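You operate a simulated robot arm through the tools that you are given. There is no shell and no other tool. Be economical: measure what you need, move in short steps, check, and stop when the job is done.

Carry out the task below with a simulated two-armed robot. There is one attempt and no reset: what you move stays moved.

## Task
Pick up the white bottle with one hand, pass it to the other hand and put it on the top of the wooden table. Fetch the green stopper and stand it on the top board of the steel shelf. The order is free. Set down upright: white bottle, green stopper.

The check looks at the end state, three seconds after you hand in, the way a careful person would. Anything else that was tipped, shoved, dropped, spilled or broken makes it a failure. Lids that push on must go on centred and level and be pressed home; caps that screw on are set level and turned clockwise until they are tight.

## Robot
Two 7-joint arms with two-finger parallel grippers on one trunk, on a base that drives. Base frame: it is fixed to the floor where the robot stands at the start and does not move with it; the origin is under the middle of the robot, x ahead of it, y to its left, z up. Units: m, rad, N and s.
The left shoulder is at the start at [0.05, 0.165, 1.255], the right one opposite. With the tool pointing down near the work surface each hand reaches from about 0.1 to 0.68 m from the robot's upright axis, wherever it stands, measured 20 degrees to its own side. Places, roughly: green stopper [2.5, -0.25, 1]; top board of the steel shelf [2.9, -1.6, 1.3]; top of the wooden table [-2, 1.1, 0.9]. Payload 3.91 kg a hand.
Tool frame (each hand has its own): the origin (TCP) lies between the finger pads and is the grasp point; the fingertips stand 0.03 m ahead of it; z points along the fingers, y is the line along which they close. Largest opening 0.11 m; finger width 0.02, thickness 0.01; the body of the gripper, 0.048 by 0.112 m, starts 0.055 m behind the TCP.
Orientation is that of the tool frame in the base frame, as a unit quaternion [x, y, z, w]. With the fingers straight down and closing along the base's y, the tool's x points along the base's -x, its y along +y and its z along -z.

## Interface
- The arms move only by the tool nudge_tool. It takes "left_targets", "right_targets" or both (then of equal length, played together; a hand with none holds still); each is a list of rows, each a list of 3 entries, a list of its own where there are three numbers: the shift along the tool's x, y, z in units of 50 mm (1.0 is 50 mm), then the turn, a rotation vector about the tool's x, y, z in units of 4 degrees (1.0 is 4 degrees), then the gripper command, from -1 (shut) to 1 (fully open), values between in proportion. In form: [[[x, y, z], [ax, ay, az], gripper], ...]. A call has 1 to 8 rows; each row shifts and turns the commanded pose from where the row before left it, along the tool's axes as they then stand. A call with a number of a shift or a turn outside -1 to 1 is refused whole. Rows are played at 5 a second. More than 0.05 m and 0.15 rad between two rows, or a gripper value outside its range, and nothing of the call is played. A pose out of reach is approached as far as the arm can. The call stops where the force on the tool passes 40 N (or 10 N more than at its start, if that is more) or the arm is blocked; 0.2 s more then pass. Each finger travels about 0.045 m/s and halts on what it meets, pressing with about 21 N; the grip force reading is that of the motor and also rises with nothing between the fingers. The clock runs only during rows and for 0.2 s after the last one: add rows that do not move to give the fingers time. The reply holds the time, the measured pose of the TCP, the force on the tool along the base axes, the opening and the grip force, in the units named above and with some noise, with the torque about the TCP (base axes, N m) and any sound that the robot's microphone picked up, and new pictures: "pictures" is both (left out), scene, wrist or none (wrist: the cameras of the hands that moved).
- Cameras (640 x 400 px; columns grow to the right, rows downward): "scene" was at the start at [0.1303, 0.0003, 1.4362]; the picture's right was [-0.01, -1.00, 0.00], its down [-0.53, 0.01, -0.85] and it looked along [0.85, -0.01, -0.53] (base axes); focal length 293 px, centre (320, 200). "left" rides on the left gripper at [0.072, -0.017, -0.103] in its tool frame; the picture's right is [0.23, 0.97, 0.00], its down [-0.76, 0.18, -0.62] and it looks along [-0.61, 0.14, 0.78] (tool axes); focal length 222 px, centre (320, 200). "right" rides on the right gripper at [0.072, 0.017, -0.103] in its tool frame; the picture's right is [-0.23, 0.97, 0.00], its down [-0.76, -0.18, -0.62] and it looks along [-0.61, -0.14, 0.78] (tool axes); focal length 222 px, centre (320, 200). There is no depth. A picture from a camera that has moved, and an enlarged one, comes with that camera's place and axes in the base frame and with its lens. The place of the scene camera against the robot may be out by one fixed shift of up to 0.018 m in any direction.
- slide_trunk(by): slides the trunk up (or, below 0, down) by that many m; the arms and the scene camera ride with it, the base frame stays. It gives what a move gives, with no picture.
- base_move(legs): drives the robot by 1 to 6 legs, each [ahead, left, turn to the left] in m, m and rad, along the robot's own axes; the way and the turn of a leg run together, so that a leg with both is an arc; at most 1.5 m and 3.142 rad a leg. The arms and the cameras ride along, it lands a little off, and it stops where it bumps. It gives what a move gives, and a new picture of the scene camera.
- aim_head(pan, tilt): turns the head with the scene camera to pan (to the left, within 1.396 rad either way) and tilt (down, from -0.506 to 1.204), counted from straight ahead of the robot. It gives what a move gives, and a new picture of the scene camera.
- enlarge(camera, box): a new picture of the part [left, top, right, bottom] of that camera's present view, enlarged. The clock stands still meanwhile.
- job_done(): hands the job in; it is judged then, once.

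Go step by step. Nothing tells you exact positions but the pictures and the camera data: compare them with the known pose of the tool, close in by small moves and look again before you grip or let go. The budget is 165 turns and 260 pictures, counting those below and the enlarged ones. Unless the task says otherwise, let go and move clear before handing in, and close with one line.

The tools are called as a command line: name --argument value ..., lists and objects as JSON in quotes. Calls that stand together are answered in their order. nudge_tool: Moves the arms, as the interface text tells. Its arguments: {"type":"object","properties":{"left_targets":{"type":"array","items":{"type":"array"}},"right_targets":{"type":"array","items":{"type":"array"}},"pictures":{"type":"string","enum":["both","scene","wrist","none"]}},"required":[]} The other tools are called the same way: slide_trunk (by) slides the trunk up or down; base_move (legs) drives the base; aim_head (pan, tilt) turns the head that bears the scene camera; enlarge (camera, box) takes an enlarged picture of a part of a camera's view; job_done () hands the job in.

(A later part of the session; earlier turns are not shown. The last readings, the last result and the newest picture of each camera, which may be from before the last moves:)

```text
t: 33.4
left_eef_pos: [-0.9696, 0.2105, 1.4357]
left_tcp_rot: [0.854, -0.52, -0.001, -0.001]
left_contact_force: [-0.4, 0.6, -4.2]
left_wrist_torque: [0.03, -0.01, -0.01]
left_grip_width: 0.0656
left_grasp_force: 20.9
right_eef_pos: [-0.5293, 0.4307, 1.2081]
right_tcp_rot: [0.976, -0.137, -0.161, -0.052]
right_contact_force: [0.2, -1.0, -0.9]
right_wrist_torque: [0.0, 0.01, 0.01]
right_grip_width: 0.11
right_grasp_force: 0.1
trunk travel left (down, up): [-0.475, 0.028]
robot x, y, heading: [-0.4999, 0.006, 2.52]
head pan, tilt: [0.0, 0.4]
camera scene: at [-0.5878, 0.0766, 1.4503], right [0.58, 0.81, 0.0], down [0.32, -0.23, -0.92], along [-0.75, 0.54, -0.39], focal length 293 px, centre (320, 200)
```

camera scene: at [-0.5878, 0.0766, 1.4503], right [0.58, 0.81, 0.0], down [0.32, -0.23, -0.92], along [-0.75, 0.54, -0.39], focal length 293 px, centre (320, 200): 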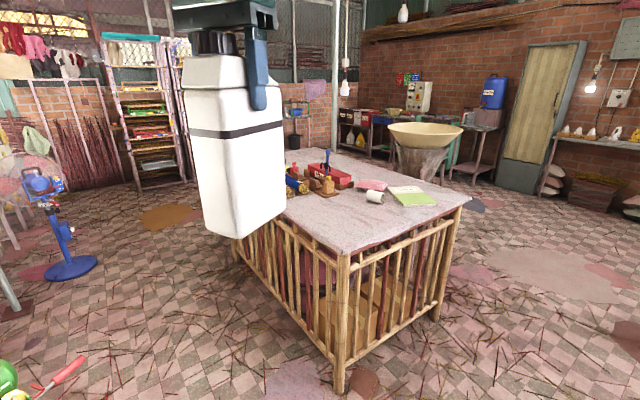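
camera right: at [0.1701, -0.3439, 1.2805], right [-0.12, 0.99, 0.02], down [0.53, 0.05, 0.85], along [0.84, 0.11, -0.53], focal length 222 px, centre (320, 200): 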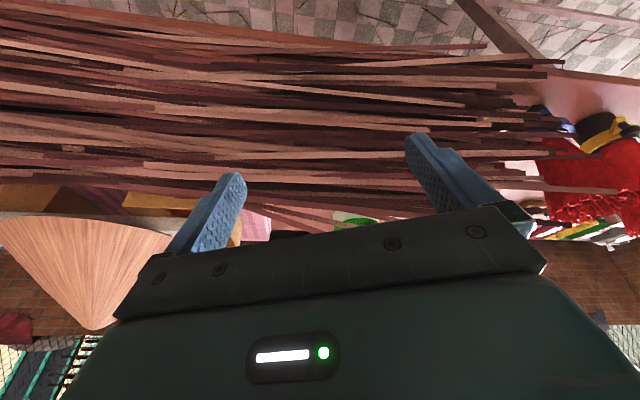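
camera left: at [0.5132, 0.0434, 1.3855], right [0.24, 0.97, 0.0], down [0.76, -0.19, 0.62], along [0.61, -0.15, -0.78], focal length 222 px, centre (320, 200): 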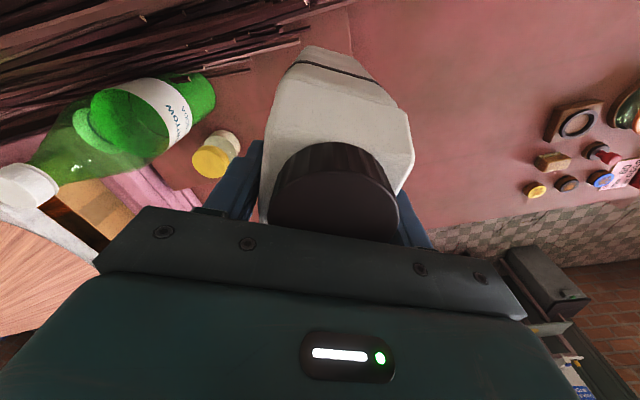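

The wooden table's near edge is at about x = -1.2, y 0.6 to 1.4, and clear near its corner. I'll do the hand-over here in the open: lower the left hand, turn the bottle, and pitch the right hand forward.

nudge_tool --left_targets '[[[-0.22, -0.21, 0.88], [0, 0, 0], -1], [[-0.22, -0.21, 0.88], [0, 0, 0], -1], [[-0.22, -0.21, 0.88], [0, 0, 0], -1], [[-0.22, -0.21, 0.88], [0, 0, 0], -1], [[0, 0, 0], [0, 0, -0.98], -1], [[0, 0, 0], [0, 0, -0.98], -1], [[0, 0, 0], [0, 0, -0.98], -1], [[0, 0, 0], [0, 0, -0.98], -1]]' --right_targets '[[[0, 0, 0], [-0.052, -0.943, 0.034], 1], [[0, 0, 0], [-0.052, -0.943, 0.034], 1], [[0, 0, 0], [-0.052, -0.943, 0.034], 1], [[0, 0, 0], [-0.052, -0.943, 0.034], 1], [[0, 0, 0], [-0.052, -0.943, 0.034], 1], [[0, 0, 0], [-0.052, -0.943, 0.034], 1], [[0, 0, 0], [-0.052, -0.943, 0.034], 1], [[0, 0, 0], [-0.052, -0.943, 0.034], 1]]' --pictures "scene"

nudge_tool --left_targets '[[[0, 0, 0], [0, 0, -0.98], -1], [[0, 0, 0], [0, 0, -0.98], -1], [[0, 0, 0], [0, 0, -0.98], -1], [[0, 0, 0], [0, 0, -0.98], -1], [[0, 0, 0], [0, 0, -0.98], -1], [[0, 0, 0], [0, 0, -0.98], -1], [[0, 0, 0], [0, 0, -0.98], -1], [[0, 0, 0], [0, 0, -0.98], -1]]' --right_targets '[[[0, 0, 0], [-0.052, -0.943, 0.034], 1], [[0, 0, 0], [-0.052, -0.943, 0.034], 1], [[0, 0, 0], [-0.052, -0.943, 0.034], 1], [[0, 0, 0], [-0.052, -0.943, 0.034], 1], [[0, 0, 0], [-0.052, -0.943, 0.034], 1], [[0, 0, 0], [-0.052, -0.943, 0.034], 1], [[0, 0, 0], [0, 0, 0], 1], [[0, 0, 0], [0, 0, 0], 1]]' --pictures "both"

```text
t: 35.2
left_eef_pos: [-0.9527, 0.2693, 1.2601]
left_tcp_rot: [0.917, -0.398, 0.0, 0.0]
left_contact_force: [-0.4, 0.5, -4.7]
left_wrist_torque: [-0.02, -0.01, -0.04]
left_grip_width: 0.0658
left_grasp_force: 21.0
right_eef_pos: [-0.5322, 0.4674, 1.2291]
right_tcp_rot: [0.903, -0.128, -0.403, -0.069]
right_contact_force: [0.4, 0.9, -0.1]
right_wrist_torque: [-0.03, 0.02, -0.02]
right_grip_width: 0.11
right_grasp_force: 0.1
right hand out of reach, approached as far as the arm can: row 2, 3, 4, 5, 6, 7, 8
trunk travel left (down, up): [-0.475, 0.028]
robot x, y, heading: [-0.4982, 0.001, 2.516]
head pan, tilt: [0.0, 0.4]
camera scene: at [-0.5879, 0.0772, 1.4502], right [0.58, 0.81, 0.0], down [0.32, -0.23, -0.92], along [-0.75, 0.54, -0.39], focal length 293 px, centre (320, 200)
```

scene: 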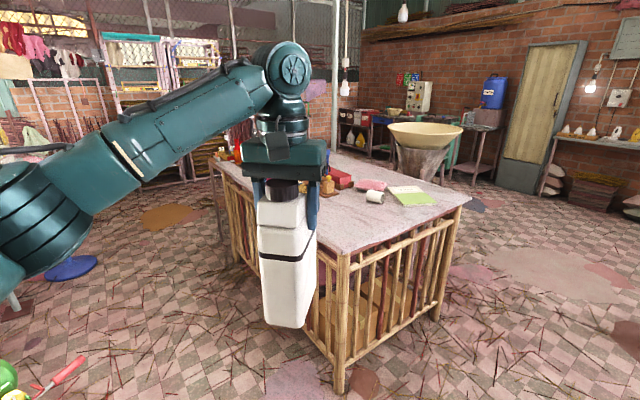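

```text
t: 37.0
left_eef_pos: [-0.9522, 0.2679, 1.2599]
left_tcp_rot: [0.991, -0.136, 0.0, -0.001]
left_contact_force: [0.1, 0.6, -2.7]
left_wrist_torque: [-0.02, -0.03, -0.01]
left_grip_width: 0.0658
left_grasp_force: 21.2
right_eef_pos: [-0.5118, 0.4668, 1.2704]
right_tcp_rot: [0.833, -0.125, -0.533, -0.078]
right_contact_force: [-1.2, 0.2, 0.2]
right_wrist_torque: [0.02, 0.0, 0.02]
right_grip_width: 0.1101
right_grasp_force: 0.0
right hand out of reach, approached as far as the arm can: row 1, 2, 3, 4, 5, 6
trunk travel left (down, up): [-0.475, 0.028]
robot x, y, heading: [-0.5017, 0.0014, 2.518]
head pan, tilt: [0.0, 0.4]
camera scene: at [-0.5878, 0.0767, 1.4503], right [0.58, 0.81, 0.0], down [0.32, -0.23, -0.92], along [-0.75, 0.54, -0.39], focal length 293 px, centre (320, 200)
camera right: at [-0.3979, 0.4137, 1.2482], right [-0.38, -0.9, 0.21], down [0.29, 0.1, 0.95], along [-0.88, 0.42, 0.22], focal length 222 px, centre (320, 200)
camera left: at [-0.8772, 0.2658, 1.363], right [-0.04, -1.0, 0.0], down [-0.78, 0.03, 0.62], along [-0.62, 0.03, -0.78], focal length 222 px, centre (320, 200)
```

scene: 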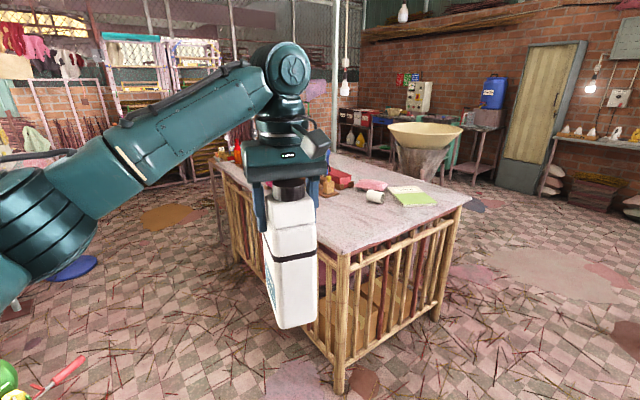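
right: 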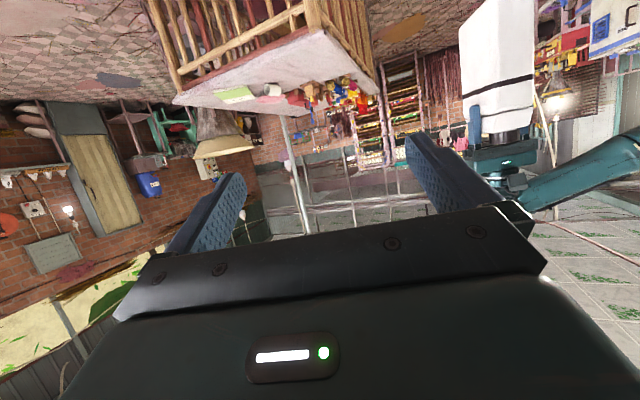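
left: 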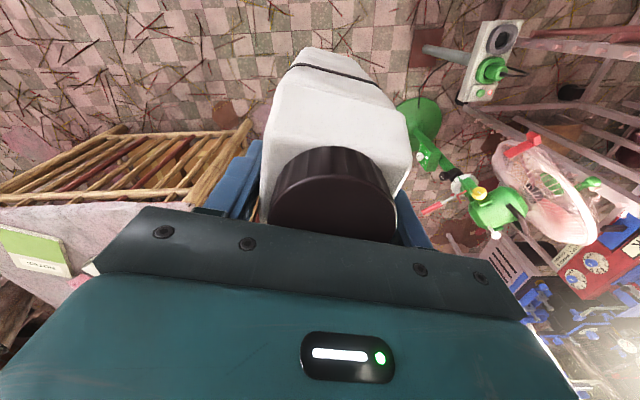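

The left hand holds the bottle well at the new yaw. The right hand was too folded, so I'll send it forward and then left to a pre-grasp point behind the bottle.

nudge_tool --right_targets '[[[-0.42, 0, 0.88], [0, 0, 0], 1], [[-0.42, 0, 0.88], [0, 0, 0], 1], [[-0.42, 0, 0.88], [0, 0, 0], 1], [[-0.42, 0, 0.88], [0, 0, 0], 1], [[0, 0.9, 0], [0, 0, 0], 1], [[0, 0.9, 0], [0, 0, 0], 1], [[0, 0.9, 0], [0, 0, 0], 1], [[0, 0, 0], [0, 0, 0], 1]]' --pictures "both"

```text
t: 38.8
left_eef_pos: [-0.9517, 0.2697, 1.2603]
left_tcp_rot: [0.991, -0.137, 0.0, 0.0]
left_contact_force: [0.7, 0.7, -4.0]
left_wrist_torque: [-0.03, -0.01, 0.0]
left_grip_width: 0.0658
left_grasp_force: 20.9
right_eef_pos: [-0.7353, 0.3957, 1.2745]
right_tcp_rot: [0.834, -0.126, -0.532, -0.078]
right_contact_force: [0.6, -0.3, -1.1]
right_wrist_torque: [0.0, 0.0, 0.0]
right_grip_width: 0.1102
right_grasp_force: 0.1
trunk travel left (down, up): [-0.475, 0.028]
robot x, y, heading: [-0.4986, 0.0034, 2.516]
head pan, tilt: [0.0, 0.4]
camera scene: at [-0.5872, 0.0771, 1.4503], right [0.58, 0.81, 0.0], down [0.32, -0.23, -0.92], along [-0.75, 0.54, -0.39], focal length 293 px, centre (320, 200)
camera right: at [-0.6211, 0.3428, 1.2512], right [-0.38, -0.9, 0.21], down [0.29, 0.1, 0.95], along [-0.88, 0.42, 0.22], focal length 222 px, centre (320, 200)
```

scene: 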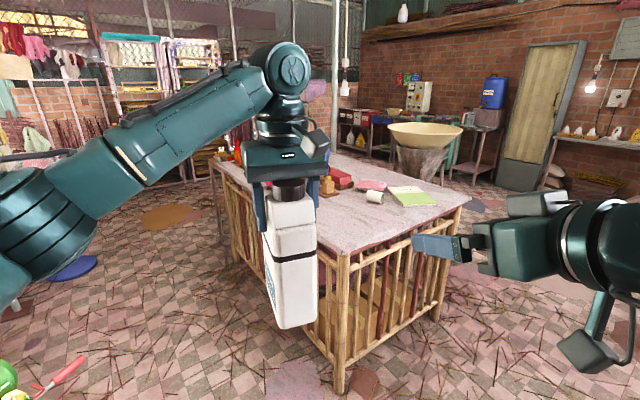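
right: 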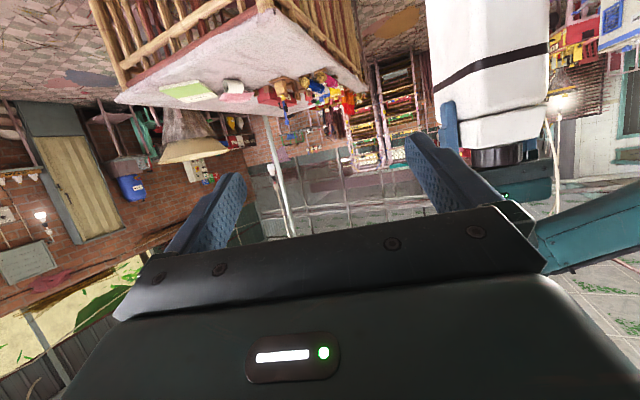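

The right hand is level in roll, pitched down 25°. I'll align its yaw and slide it to the pre-grasp point in line with the bottle.

nudge_tool --right_targets '[[[0, 0, 0], [-0.32, 0, -0.15], 1], [[0.068, 0.9, 0.1], [0, 0, 0], 1], [[0.068, 0.9, 0.1], [0, 0, 0], 1], [[0.068, 0.9, 0.2], [0, 0, 0], 1], [[0.068, 0.9, 0.25], [0, 0, 0], 1], [[0, 0, 0], [0, 0, 0], 1]]' --pictures "both"

```text
t: 40.2
left_eef_pos: [-0.9524, 0.2701, 1.26]
left_tcp_rot: [0.991, -0.136, 0.0, 0.0]
left_contact_force: [0.3, 0.1, -3.5]
left_wrist_torque: [0.01, -0.01, 0.04]
left_grip_width: 0.0659
left_grasp_force: 21.0
right_eef_pos: [-0.8158, 0.2322, 1.2509]
right_tcp_rot: [0.835, -0.115, -0.534, -0.071]
right_contact_force: [0.5, 0.0, 0.4]
right_wrist_torque: [0.06, 0.02, 0.02]
right_grip_width: 0.1099
right_grasp_force: 0.1
right hand out of reach, approached as far as the arm can: row 2
trunk travel left (down, up): [-0.475, 0.028]
robot x, y, heading: [-0.4975, 0.0022, 2.521]
head pan, tilt: [0.0, 0.4]
camera scene: at [-0.5872, 0.0774, 1.4503], right [0.58, 0.81, 0.0], down [0.32, -0.23, -0.92], along [-0.75, 0.54, -0.39], focal length 293 px, centre (320, 200)
camera right: at [-0.6981, 0.1817, 1.2271], right [-0.35, -0.91, 0.21], down [0.28, 0.11, 0.95], along [-0.89, 0.4, 0.22], focal length 222 px, centre (320, 200)
```

scene: 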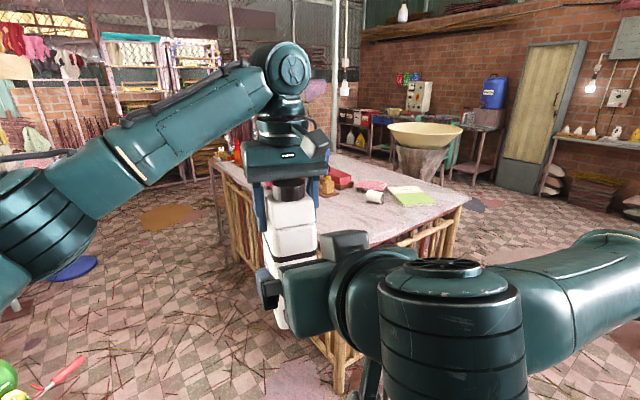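
right: 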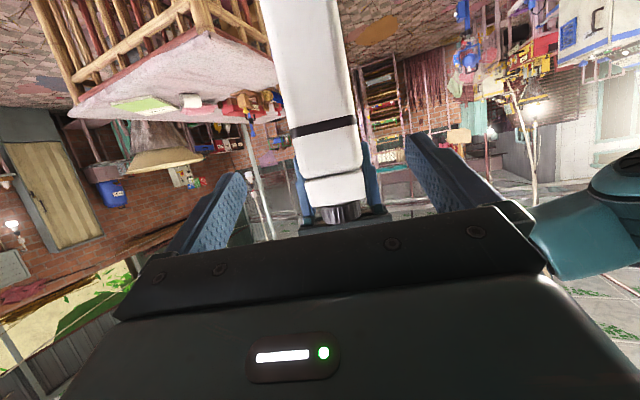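

Lined up with the bottle on the closing axis. I'll advance along the tool in two stages.

nudge_tool --right_targets '[[[0.034, 0, 0.7], [0, 0, 0], 1], [[0.034, 0, 0.7], [0, 0, 0], 1], [[0.034, 0, 0.6], [0, 0, 0], 1], [[0, 0, 0], [0, 0, 0], 1]]' --pictures "both"

```text
t: 41.2
left_eef_pos: [-0.9528, 0.268, 1.2595]
left_tcp_rot: [0.991, -0.136, 0.0, -0.001]
left_contact_force: [-0.1, -0.5, -3.7]
left_wrist_torque: [0.01, 0.01, 0.02]
left_grip_width: 0.0657
left_grasp_force: 20.7
right_eef_pos: [-0.9013, 0.2519, 1.2016]
right_tcp_rot: [0.835, -0.114, -0.533, -0.071]
right_contact_force: [0.1, 0.7, -0.6]
right_wrist_torque: [-0.02, 0.0, -0.02]
right_grip_width: 0.1101
right_grasp_force: 0.1
trunk travel left (down, up): [-0.475, 0.028]
robot x, y, heading: [-0.4993, 0.0016, 2.516]
head pan, tilt: [0.0, 0.4]
camera scene: at [-0.5875, 0.0766, 1.4503], right [0.58, 0.81, 0.0], down [0.32, -0.23, -0.92], along [-0.75, 0.54, -0.39], focal length 293 px, centre (320, 200)
camera right: at [-0.7863, 0.2011, 1.1794], right [-0.35, -0.91, 0.21], down [0.28, 0.11, 0.95], along [-0.89, 0.4, 0.22], focal length 222 px, centre (320, 200)
```

scene: 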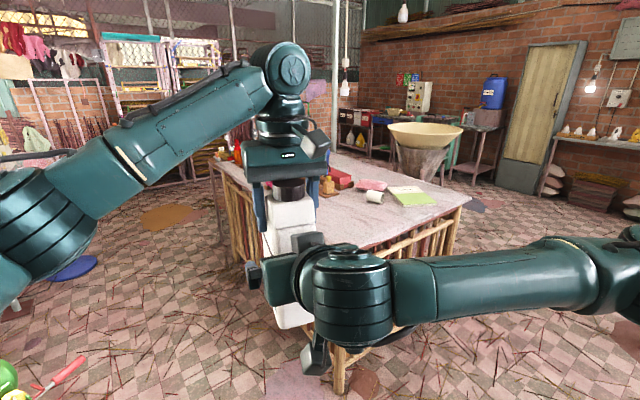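
right: 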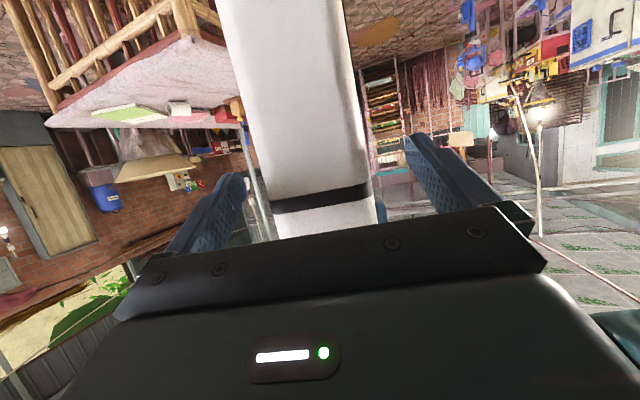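

nudge_tool --right_targets '[[[0, -0.07, 0.43], [0, 0, 0], 1], [[0, 0, 0.43], [0, 0, 0], 1], [[0, 0, 0], [0, 0, 0], 0.3], [[0, 0, 0], [0, 0, 0], 0.3]]' --pictures "both"

```text
t: 42.2
left_eef_pos: [-0.9543, 0.2682, 1.2592]
left_tcp_rot: [0.991, -0.134, -0.001, 0.0]
left_contact_force: [-14.9, 4.5, -8.1]
left_wrist_torque: [0.08, 0.31, 0.05]
left_grip_width: 0.066
left_grasp_force: 21.3
right_eef_pos: [-0.9391, 0.2643, 1.1831]
right_tcp_rot: [0.835, -0.115, -0.533, -0.072]
right_contact_force: [14.9, -3.7, 4.5]
right_wrist_torque: [0.19, 0.85, -0.04]
right_grip_width: 0.0716
right_grasp_force: 0.0
trunk travel left (down, up): [-0.475, 0.028]
robot x, y, heading: [-0.5003, 0.0065, 2.518]
head pan, tilt: [0.0, 0.4]
camera scene: at [-0.5879, 0.0767, 1.4502], right [0.58, 0.81, 0.0], down [0.32, -0.23, -0.92], along [-0.75, 0.54, -0.39], focal length 293 px, centre (320, 200)
camera right: at [-0.8225, 0.2152, 1.1611], right [-0.35, -0.91, 0.21], down [0.28, 0.11, 0.95], along [-0.89, 0.39, 0.22], focal length 222 px, centre (320, 200)
```

scene: 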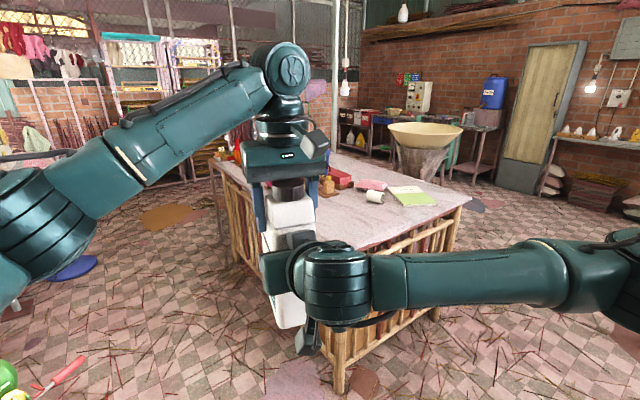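
right: 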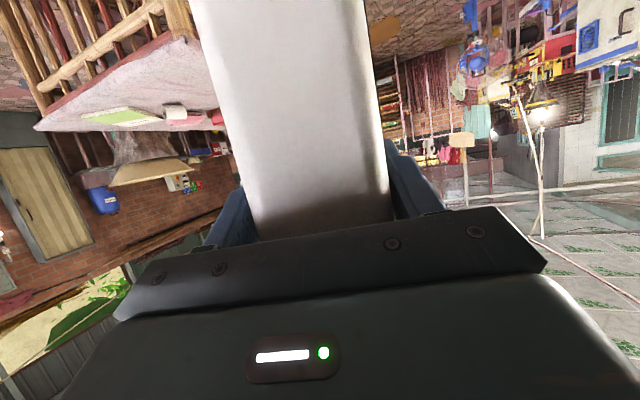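

The gripper palm is touching the bottle's near face. I'll back off 8 mm and then close.

nudge_tool --right_targets '[[[0, 0, -0.16], [0, 0, 0], 0.35], [[0, 0, 0], [0, 0, 0], 0.35], [[0, 0, 0], [0, 0, 0], -1], [[0, 0, 0], [0, 0, 0], -1], [[0, 0, 0], [0, 0, 0], -1], [[0, 0, 0], [0, 0, 0], -1]]' --pictures "both"

```text
t: 43.6
left_eef_pos: [-0.9519, 0.2687, 1.2615]
left_tcp_rot: [0.991, -0.137, 0.0, -0.001]
left_contact_force: [9.5, 7.2, 1.2]
left_wrist_torque: [0.03, -0.54, 0.51]
left_grip_width: 0.0655
left_grasp_force: 21.2
right_eef_pos: [-0.9307, 0.2637, 1.1879]
right_tcp_rot: [0.836, -0.114, -0.532, -0.071]
right_contact_force: [-9.5, -7.0, -1.0]
right_wrist_torque: [0.56, -0.35, -0.27]
right_grip_width: 0.066
right_grasp_force: 21.2
trunk travel left (down, up): [-0.475, 0.028]
robot x, y, heading: [-0.5004, 0.0035, 2.515]
head pan, tilt: [0.0, 0.4]
camera scene: at [-0.5878, 0.0767, 1.4503], right [0.58, 0.81, 0.0], down [0.32, -0.23, -0.92], along [-0.75, 0.54, -0.39], focal length 293 px, centre (320, 200)
camera right: at [-0.815, 0.2133, 1.1647], right [-0.35, -0.91, 0.21], down [0.28, 0.11, 0.95], along [-0.89, 0.39, 0.22], focal length 222 px, centre (320, 200)
```

scene: 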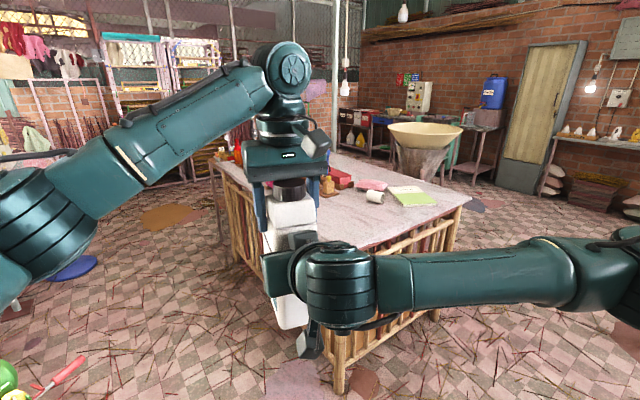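
right: 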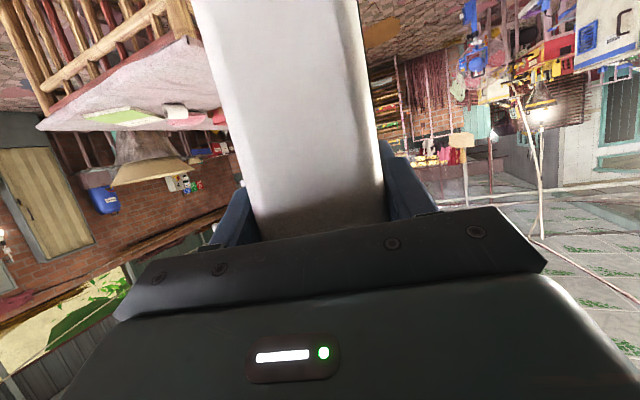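

Both hands hold it. I'll open the left hand, let it settle, and lift it straight up.

nudge_tool --left_targets '[[[0, 0, 0], [0, 0, 0], 0.6], [[0, 0, 0], [0, 0, 0], 1], [[0, 0, 0], [0, 0, 0], 1], [[0, 0, 0], [0, 0, 0], 1], [[0, 0, -0.4], [0, 0, 0], 1], [[0, 0, -0.6], [0, 0, 0], 1], [[0, 0, -0.8], [0, 0, 0], 1], [[0, 0, -0.8], [0, 0, 0], 1]]' --right_targets '[[[0, 0, 0], [0, 0, 0], -1], [[0, 0, 0], [0, 0, 0], -1], [[0, 0, 0], [0, 0, 0], -1], [[0, 0, 0], [0, 0, 0], -1], [[0, 0, 0], [0, 0, 0], -1], [[0, 0, 0], [0, 0, 0], -1], [[0, 0, 0], [0, 0, 0], -1], [[0, 0, 0], [0, 0, 0], -1]]' --pictures "both"

```text
t: 45.4
left_eef_pos: [-0.9494, 0.2703, 1.3922]
left_tcp_rot: [0.991, -0.137, -0.002, -0.001]
left_contact_force: [0.0, 0.2, -0.3]
left_wrist_torque: [-0.02, 0.01, 0.01]
left_grip_width: 0.1101
left_grasp_force: 0.1
right_eef_pos: [-0.93, 0.2652, 1.1873]
right_tcp_rot: [0.835, -0.115, -0.533, -0.072]
right_contact_force: [0.5, 0.3, -0.4]
right_wrist_torque: [-0.04, -0.09, 0.02]
right_grip_width: 0.0657
right_grasp_force: 20.4
trunk travel left (down, up): [-0.475, 0.028]
robot x, y, heading: [-0.5026, 0.001, 2.519]
head pan, tilt: [0.0, 0.4]
camera scene: at [-0.5861, 0.077, 1.4504], right [0.58, 0.81, 0.0], down [0.31, -0.23, -0.92], along [-0.75, 0.54, -0.39], focal length 293 px, centre (320, 200)
camera right: at [-0.8137, 0.2139, 1.1654], right [-0.35, -0.91, 0.21], down [0.28, 0.11, 0.95], along [-0.89, 0.4, 0.22], focal length 222 px, centre (320, 200)
camera left: at [-0.8743, 0.2672, 1.495], right [-0.05, -1.0, 0.0], down [-0.78, 0.03, 0.63], along [-0.62, 0.03, -0.78], focal length 222 px, centre (320, 200)
```

scene: 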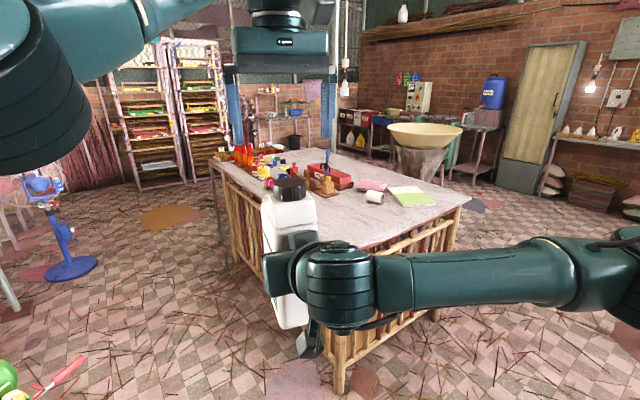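
right: 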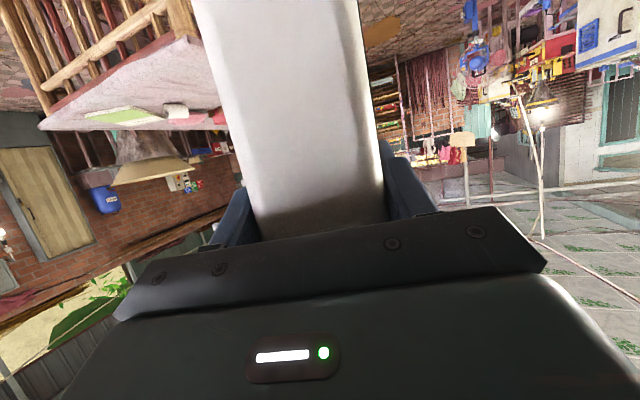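
left: 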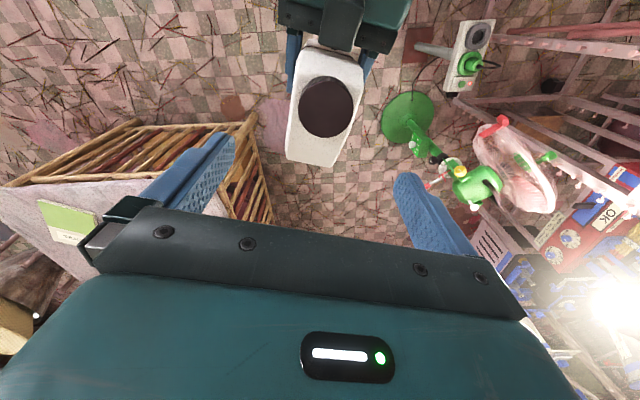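

Hand-over done; the right hand holds the bottle alone. I'll drive around to face the table's short end squarely (heading π), staying back at first.

base_move --legs '[[0, -0.52, 0], [0, 0, 0.624], [0, -0.42, 0]]'

```text
t: 52.4
left_eef_pos: [-0.7289, 0.7799, 1.3903]
left_tcp_rot: [0.983, 0.185, -0.001, -0.001]
left_contact_force: [-0.2, -0.2, -0.1]
left_wrist_torque: [0.02, -0.04, 0.03]
left_grip_width: 0.1099
left_grasp_force: 0.1
right_eef_pos: [-0.708, 0.788, 1.1868]
right_tcp_rot: [0.828, 0.156, -0.529, 0.101]
right_contact_force: [-0.2, 0.1, -0.3]
right_wrist_torque: [0.02, -0.13, 0.02]
right_grip_width: 0.0658
right_grasp_force: 21.1
trunk travel left (down, up): [-0.475, 0.028]
robot x, y, heading: [-0.2068, 0.8403, -3.125]
head pan, tilt: [0.0, 0.4]
camera scene: at [-0.3182, 0.8377, 1.4503], right [-0.02, 1.0, 0.0], down [0.39, 0.01, -0.92], along [-0.92, -0.02, -0.39], focal length 293 px, centre (320, 200)
```

scene: 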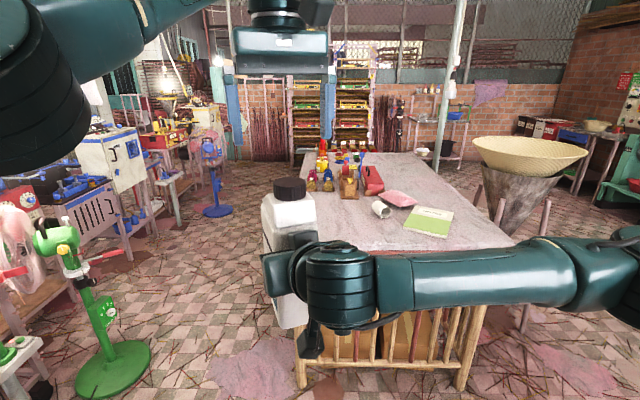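

The table top looks nearer z ≈ 0.82-0.85, with its edge near x = -1.3. The near-left part of the top is free. I'll drive in so the bottle is over about (-1.42, 0.93).

base_move --legs '[[0, -0.13, 0], [0.66, 0, 0]]'

aim_head --pan 0.0 --tilt 0.75

```text
t: 56.8
left_eef_pos: [-1.3699, 0.904, 1.3906]
left_tcp_rot: [0.984, 0.18, 0.0, -0.001]
left_contact_force: [0.7, -0.2, -0.5]
left_wrist_torque: [0.0, 0.0, 0.02]
left_grip_width: 0.1099
left_grasp_force: 0.0
right_eef_pos: [-1.3476, 0.9124, 1.186]
right_tcp_rot: [0.829, 0.152, -0.529, 0.099]
right_contact_force: [-0.6, 0.0, -1.1]
right_wrist_torque: [0.07, -0.11, 0.0]
right_grip_width: 0.0659
right_grasp_force: 21.0
trunk travel left (down, up): [-0.475, 0.028]
robot x, y, heading: [-0.8481, 0.958, -3.127]
head pan, tilt: [0.0, 0.4]
camera scene: at [-0.9581, 0.9584, 1.4502], right [-0.01, 1.0, 0.0], down [0.39, 0.0, -0.92], along [-0.92, -0.01, -0.39], focal length 293 px, centre (320, 200)
```

scene: 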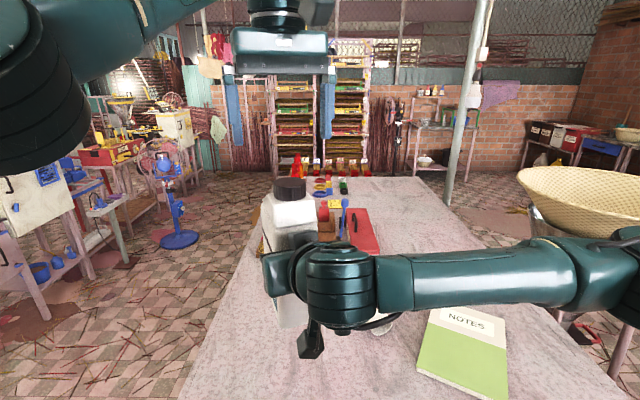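

```text
t: 57.6
left_eef_pos: [-1.3681, 0.9045, 1.3908]
left_tcp_rot: [0.984, 0.179, -0.001, 0.0]
left_contact_force: [-0.3, -1.1, 0.1]
left_wrist_torque: [0.03, -0.02, -0.01]
left_grip_width: 0.1097
left_grasp_force: 0.1
right_eef_pos: [-1.3463, 0.9116, 1.1876]
right_tcp_rot: [0.829, 0.152, -0.528, 0.099]
right_contact_force: [0.2, -0.1, -0.9]
right_wrist_torque: [0.03, -0.06, 0.05]
right_grip_width: 0.0658
right_grasp_force: 20.8
trunk travel left (down, up): [-0.475, 0.028]
robot x, y, heading: [-0.8455, 0.9583, -3.131]
head pan, tilt: [0.0, 0.75]
camera scene: at [-0.948, 0.9585, 1.4192], right [-0.01, 1.0, 0.0], down [0.68, 0.01, -0.73], along [-0.73, -0.01, -0.68], focal length 293 px, centre (320, 200)
```

scene: 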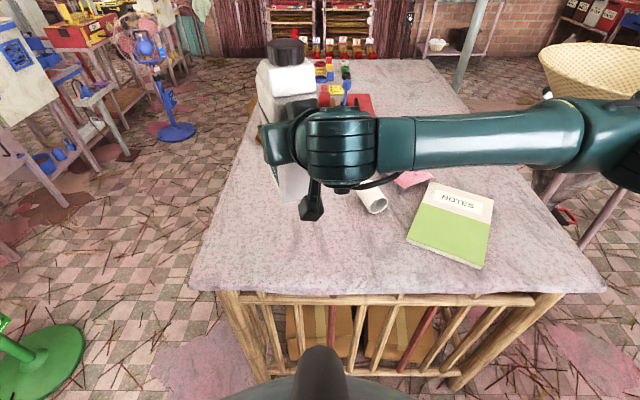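

Two views put the table top at z ≈ 0.85-0.87 with its edge at x ≈ -1.27. I'll go 5 cm further in and lower the trunk most of the way.

base_move --legs '[[0.05, 0, 0]]'

slide_trunk --by -0.13

enlarge --camera "scene" --box '[220, 20, 440, 260]'

enlarge --camera "right" --box '[0, 0, 640, 400]'

```text
t: 58.6
left_eef_pos: [-1.419, 0.9042, 1.39]
left_tcp_rot: [0.984, 0.179, 0.0, 0.0]
left_contact_force: [-1.3, 0.1, 0.1]
left_wrist_torque: [0.03, -0.06, 0.03]
left_grip_width: 0.11
left_grasp_force: 0.1
right_eef_pos: [-1.3958, 0.9128, 1.1865]
right_tcp_rot: [0.83, 0.151, -0.528, 0.098]
right_contact_force: [-1.4, -0.3, -4.1]
right_wrist_torque: [0.01, -0.09, 0.02]
right_grip_width: 0.0658
right_grasp_force: 21.5
trunk travel left (down, up): [-0.475, 0.028]
robot x, y, heading: [-0.896, 0.9584, -3.138]
head pan, tilt: [0.0, 0.75]
camera scene: at [-0.9975, 0.9581, 1.419], right [-0.01, 1.0, 0.0], down [0.68, 0.01, -0.73], along [-0.73, -0.01, -0.68], focal length 293 px, centre (320, 200)
```

scene: 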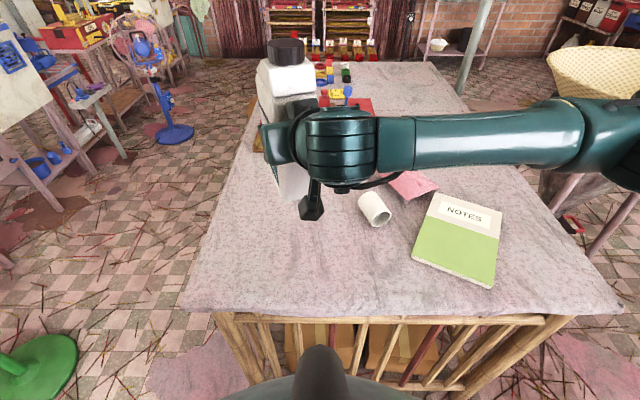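

```text
t: 60.1
left_eef_pos: [-1.4167, 0.9045, 1.2609]
left_tcp_rot: [0.984, 0.178, 0.0, -0.001]
left_contact_force: [-0.1, -0.1, -0.3]
left_wrist_torque: [0.02, -0.01, 0.02]
left_grip_width: 0.1101
left_grasp_force: 0.1
right_eef_pos: [-1.3962, 0.9122, 1.0573]
right_tcp_rot: [0.83, 0.152, -0.528, 0.098]
right_contact_force: [0.2, 0.2, -4.3]
right_wrist_torque: [0.04, -0.08, 0.02]
right_grip_width: 0.0657
right_grasp_force: 21.4
trunk travel left (down, up): [-0.345, 0.158]
robot x, y, heading: [-0.8931, 0.9581, -3.132]
head pan, tilt: [0.0, 0.75]
```

```text
1.67 times, centred on (330, 140) of scene
camera zoom: at [-0.996, 0.9581, 1.2892], right [-0.01, 1.0, 0.0], down [0.68, 0.01, -0.73], along [-0.73, -0.01, -0.68], focal length 489 px, centre (303, 300)
```

zoom: 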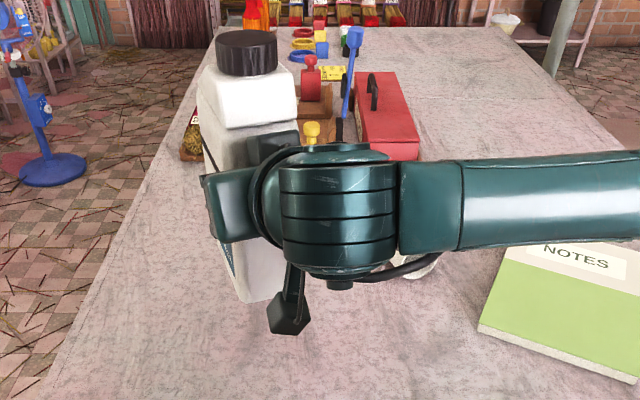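

```text
1.00 times, centred on (320, 200) of right
camera zoom: at [-1.2732, 0.9399, 1.035], right [0.26, -0.94, 0.21], down [0.16, 0.25, 0.95], along [-0.95, -0.21, 0.22], focal length 222 px, centre (320, 200)
```

zoom: 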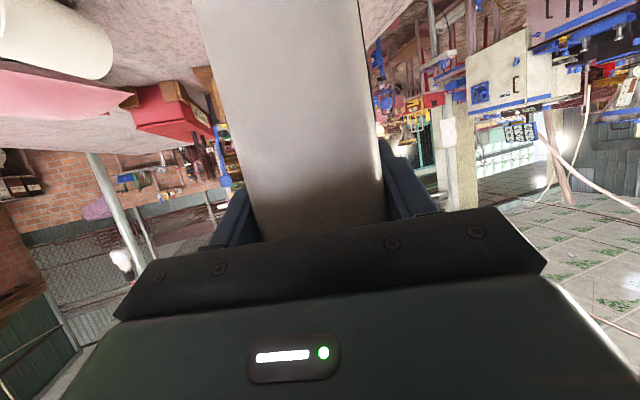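

The bottle is upright over a clear area; its base should be about 8-10 cm above the top. I'll lower further, watching the force.

slide_trunk --by -0.06

enlarge --camera "scene" --box '[220, 40, 440, 280]'

```text
t: 61.1
left_eef_pos: [-1.4167, 0.9048, 1.2014]
left_tcp_rot: [0.984, 0.179, 0.0, -0.001]
left_contact_force: [0.5, 0.8, 0.2]
left_wrist_torque: [-0.01, -0.02, -0.01]
left_grip_width: 0.1099
left_grasp_force: 0.0
right_eef_pos: [-1.3966, 0.9116, 0.9966]
right_tcp_rot: [0.829, 0.152, -0.529, 0.098]
right_contact_force: [-0.3, -0.2, -3.8]
right_wrist_torque: [0.05, -0.09, -0.02]
right_grip_width: 0.0655
right_grasp_force: 21.3
trunk travel left (down, up): [-0.285, 0.218]
robot x, y, heading: [-0.8937, 0.9611, -3.131]
head pan, tilt: [0.0, 0.75]
```

```text
1.67 times, centred on (330, 160) of scene
camera zoom: at [-0.9959, 0.9581, 1.2292], right [-0.01, 1.0, 0.0], down [0.68, 0.01, -0.73], along [-0.73, -0.01, -0.68], focal length 489 px, centre (303, 267)
```

zoom: 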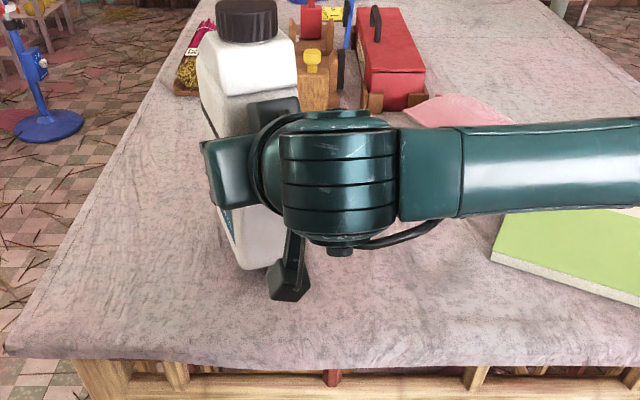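

slide_trunk --by -0.015

slide_trunk --by -0.008

```text
t: 61.8
left_eef_pos: [-1.417, 0.9057, 1.1856]
left_tcp_rot: [0.984, 0.18, 0.0, -0.001]
left_contact_force: [0.1, 0.4, 0.0]
left_wrist_torque: [-0.01, -0.03, 0.01]
left_grip_width: 0.1099
left_grasp_force: 0.1
right_eef_pos: [-1.3957, 0.9119, 0.9814]
right_tcp_rot: [0.829, 0.152, -0.528, 0.098]
right_contact_force: [0.1, 0.6, -4.3]
right_wrist_torque: [0.02, -0.05, -0.01]
right_grip_width: 0.066
right_grasp_force: 20.8
trunk travel left (down, up): [-0.27, 0.233]
robot x, y, heading: [-0.8969, 0.9586, -3.134]
head pan, tilt: [0.0, 0.75]
```

```text
t: 62.3
left_eef_pos: [-1.4165, 0.9034, 1.1784]
left_tcp_rot: [0.984, 0.179, -0.001, -0.001]
left_contact_force: [-0.5, -0.1, -0.1]
left_wrist_torque: [0.01, -0.02, 0.02]
left_grip_width: 0.1103
left_grasp_force: 0.1
right_eef_pos: [-1.3957, 0.913, 0.9744]
right_tcp_rot: [0.828, 0.151, -0.53, 0.098]
right_contact_force: [-1.1, -0.4, 1.3]
right_wrist_torque: [0.04, 0.46, 0.02]
right_grip_width: 0.0656
right_grasp_force: 20.9
trunk travel left (down, up): [-0.262, 0.241]
robot x, y, heading: [-0.8946, 0.9568, -3.132]
head pan, tilt: [0.0, 0.75]
```

Contact begins at TCP z ≈ 0.974. A touch more to seat it, then I'll look.

slide_trunk --by -0.003

enlarge --camera "scene" --box '[220, 40, 440, 280]'

enlarge --camera "left" --box '[160, 0, 480, 220]'

```text
t: 62.9
left_eef_pos: [-1.4156, 0.904, 1.1756]
left_tcp_rot: [0.984, 0.18, 0.0, -0.001]
left_contact_force: [0.2, 0.2, 1.0]
left_wrist_torque: [-0.03, 0.0, 0.0]
left_grip_width: 0.11
left_grasp_force: 0.0
right_eef_pos: [-1.3949, 0.9117, 0.9755]
right_tcp_rot: [0.827, 0.15, -0.532, 0.098]
right_contact_force: [-1.5, 0.0, 18.5]
right_wrist_torque: [0.36, -0.19, 0.06]
right_grip_width: 0.066
right_grasp_force: 21.1
trunk travel left (down, up): [-0.259, 0.244]
robot x, y, heading: [-0.8949, 0.959, -3.13]
head pan, tilt: [0.0, 0.75]
```

```text
1.67 times, centred on (330, 160) of scene
camera zoom: at [-0.9947, 0.9583, 1.2036], right [-0.01, 1.0, 0.0], down [0.68, 0.01, -0.73], along [-0.73, -0.01, -0.68], focal length 489 px, centre (303, 267)
```

zoom: 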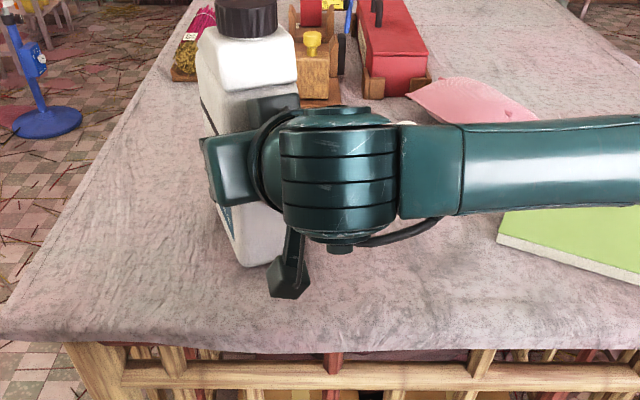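

```text
1.82 times, centred on (320, 110) of left
camera zoom: at [-1.3524, 0.9462, 1.279], right [0.56, -0.83, 0.0], down [-0.65, -0.44, 0.62], along [-0.52, -0.35, -0.78], focal length 404 px, centre (320, 364)
```

zoom: 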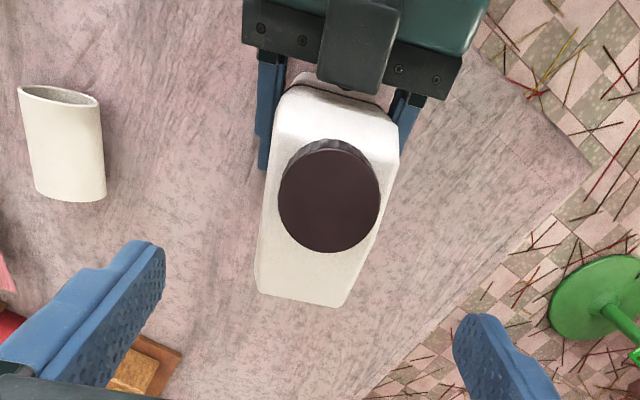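

Seated with about 20 N down. I'll open the right hand, then withdraw straight back along the tool.

nudge_tool --right_targets '[[[0, 0, 0], [0, 0, 0], -0.2], [[0, 0, 0], [0, 0, 0], 0.3], [[0, 0, 0], [0, 0, 0], 0.7], [[0, 0, 0], [0, 0, 0], 0.9], [[0, 0, 0], [0, 0, 0], 0.9]]' --pictures "both"

```text
t: 64.1
left_eef_pos: [-1.4176, 0.9034, 1.1759]
left_tcp_rot: [0.984, 0.18, -0.001, 0.0]
left_contact_force: [0.0, -0.8, -0.1]
left_wrist_torque: [-0.01, -0.01, 0.01]
left_grip_width: 0.1101
left_grasp_force: 0.0
right_eef_pos: [-1.3964, 0.9125, 0.9715]
right_tcp_rot: [0.83, 0.152, -0.528, 0.098]
right_contact_force: [1.5, 0.6, 0.3]
right_wrist_torque: [-0.02, 0.03, 0.01]
right_grip_width: 0.1047
right_grasp_force: 0.1
trunk travel left (down, up): [-0.259, 0.244]
robot x, y, heading: [-0.8931, 0.9584, -3.134]
head pan, tilt: [0.0, 0.75]
camera scene: at [-0.9958, 0.9582, 1.2032], right [-0.01, 1.0, 0.0], down [0.68, 0.01, -0.73], along [-0.73, -0.01, -0.68], focal length 293 px, centre (320, 200)
camera right: at [-1.2731, 0.9399, 0.949], right [0.26, -0.94, 0.21], down [0.16, 0.25, 0.95], along [-0.95, -0.21, 0.22], focal length 222 px, centre (320, 200)
```

scene: 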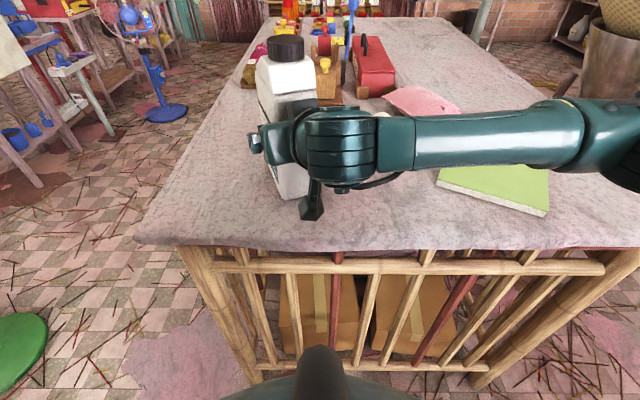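
right: 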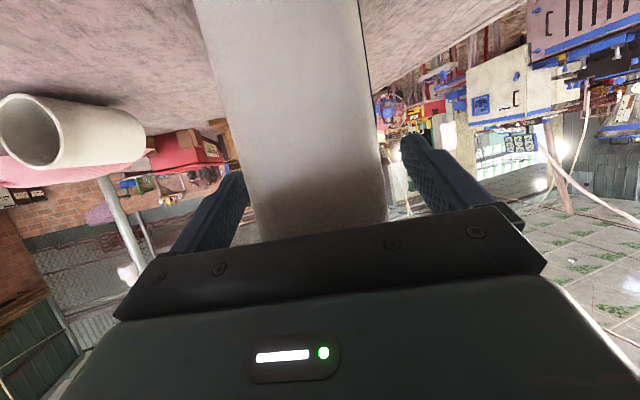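

Released cleanly. Withdrawing the right hand.

nudge_tool --right_targets '[[[0, 0, -0.5], [0, 0, 0], 1], [[0, 0, -0.8], [0, 0, 0], 1], [[0, 0, -0.8], [0, 0, 0], 1], [[0, 0, -0.7], [0, 0, 0], 1]]' --left_targets '[[[0, 0, 0], [0, 0, 0], 1], [[0, 0, -0.9], [0, 0, 0], 1], [[0, 0, -0.9], [0, 0, 0], 1], [[0, 0, -0.9], [0, 0, 0], 1]]' --pictures "scene"

```text
t: 65.1
left_eef_pos: [-1.3839, 0.8788, 1.2295]
left_tcp_rot: [0.984, 0.178, -0.002, -0.002]
left_contact_force: [0.6, 0.4, -0.2]
left_wrist_torque: [0.01, 0.0, 0.04]
left_grip_width: 0.1104
left_grasp_force: 0.2
left hand out of reach, approached as far as the arm can: row 2, 3, 4
right_eef_pos: [-1.2783, 0.9581, 1.0287]
right_tcp_rot: [0.83, 0.152, -0.528, 0.098]
right_contact_force: [0.0, 0.2, 0.2]
right_wrist_torque: [0.01, 0.03, 0.0]
right_grip_width: 0.11
right_grasp_force: 0.0
trunk travel left (down, up): [-0.259, 0.244]
robot x, y, heading: [-0.8912, 0.9583, -3.132]
head pan, tilt: [0.0, 0.75]
camera scene: at [-0.9956, 0.9577, 1.2032], right [-0.01, 1.0, 0.0], down [0.68, 0.01, -0.73], along [-0.73, -0.01, -0.68], focal length 293 px, centre (320, 200)
```

scene: 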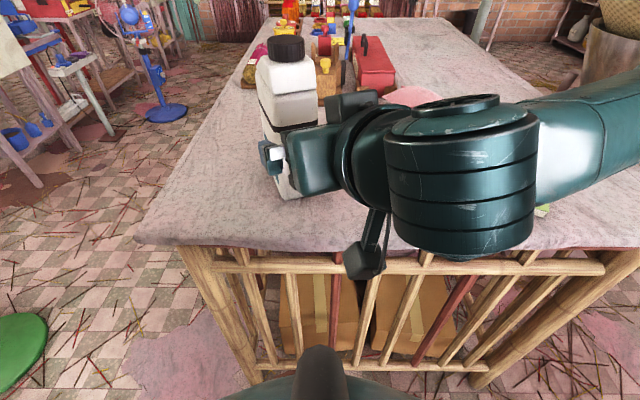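

Clear of the bottle. I'll back the base off, raise the trunk and look at the result.

base_move --legs '[[-0.45, 0, 0]]'

slide_trunk --by 0.2

enlarge --camera "scene" --box '[160, 20, 480, 220]'

```text
t: 67.7
left_eef_pos: [-0.9437, 0.882, 1.2286]
left_tcp_rot: [0.983, 0.181, -0.001, -0.001]
left_contact_force: [-0.3, -0.4, -0.3]
left_wrist_torque: [0.0, 0.0, -0.03]
left_grip_width: 0.1098
left_grasp_force: 0.1
right_eef_pos: [-0.838, 0.9623, 1.0303]
right_tcp_rot: [0.828, 0.154, -0.529, 0.1]
right_contact_force: [0.1, 0.2, 0.5]
right_wrist_torque: [0.01, -0.01, 0.01]
right_grip_width: 0.1099
right_grasp_force: 0.1
trunk travel left (down, up): [-0.259, 0.244]
robot x, y, heading: [-0.4575, 0.9647, -3.125]
head pan, tilt: [0.0, 0.75]
camera scene: at [-0.5552, 0.9625, 1.2033], right [-0.01, 1.0, 0.0], down [0.68, 0.01, -0.73], along [-0.73, -0.01, -0.68], focal length 293 px, centre (320, 200)
```

scene: 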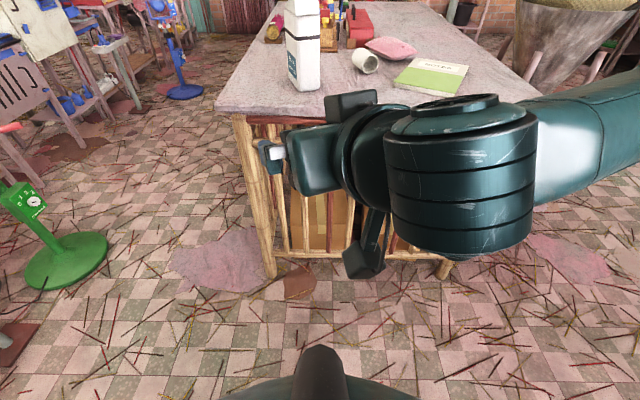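

```text
t: 69.9
left_eef_pos: [-0.9441, 0.8823, 1.4278]
left_tcp_rot: [0.984, 0.181, -0.001, 0.0]
left_contact_force: [-0.2, -0.6, 0.5]
left_wrist_torque: [0.01, -0.03, -0.01]
left_grip_width: 0.1098
left_grasp_force: 0.1
right_eef_pos: [-0.839, 0.9618, 1.231]
right_tcp_rot: [0.829, 0.153, -0.528, 0.099]
right_contact_force: [0.0, 0.3, -0.3]
right_wrist_torque: [0.0, -0.01, 0.04]
right_grip_width: 0.1102
right_grasp_force: 0.1
trunk travel left (down, up): [-0.459, 0.044]
robot x, y, heading: [-0.4524, 0.9601, -3.127]
head pan, tilt: [0.0, 0.75]
```

```text
2.00 times, centred on (320, 120) of scene
camera zoom: at [-0.5556, 0.9625, 1.4032], right [-0.01, 1.0, 0.0], down [0.68, 0.01, -0.73], along [-0.73, -0.01, -0.68], focal length 586 px, centre (320, 360)
```

zoom: 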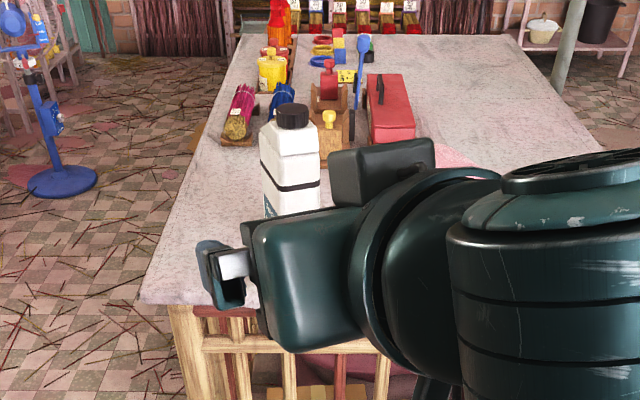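

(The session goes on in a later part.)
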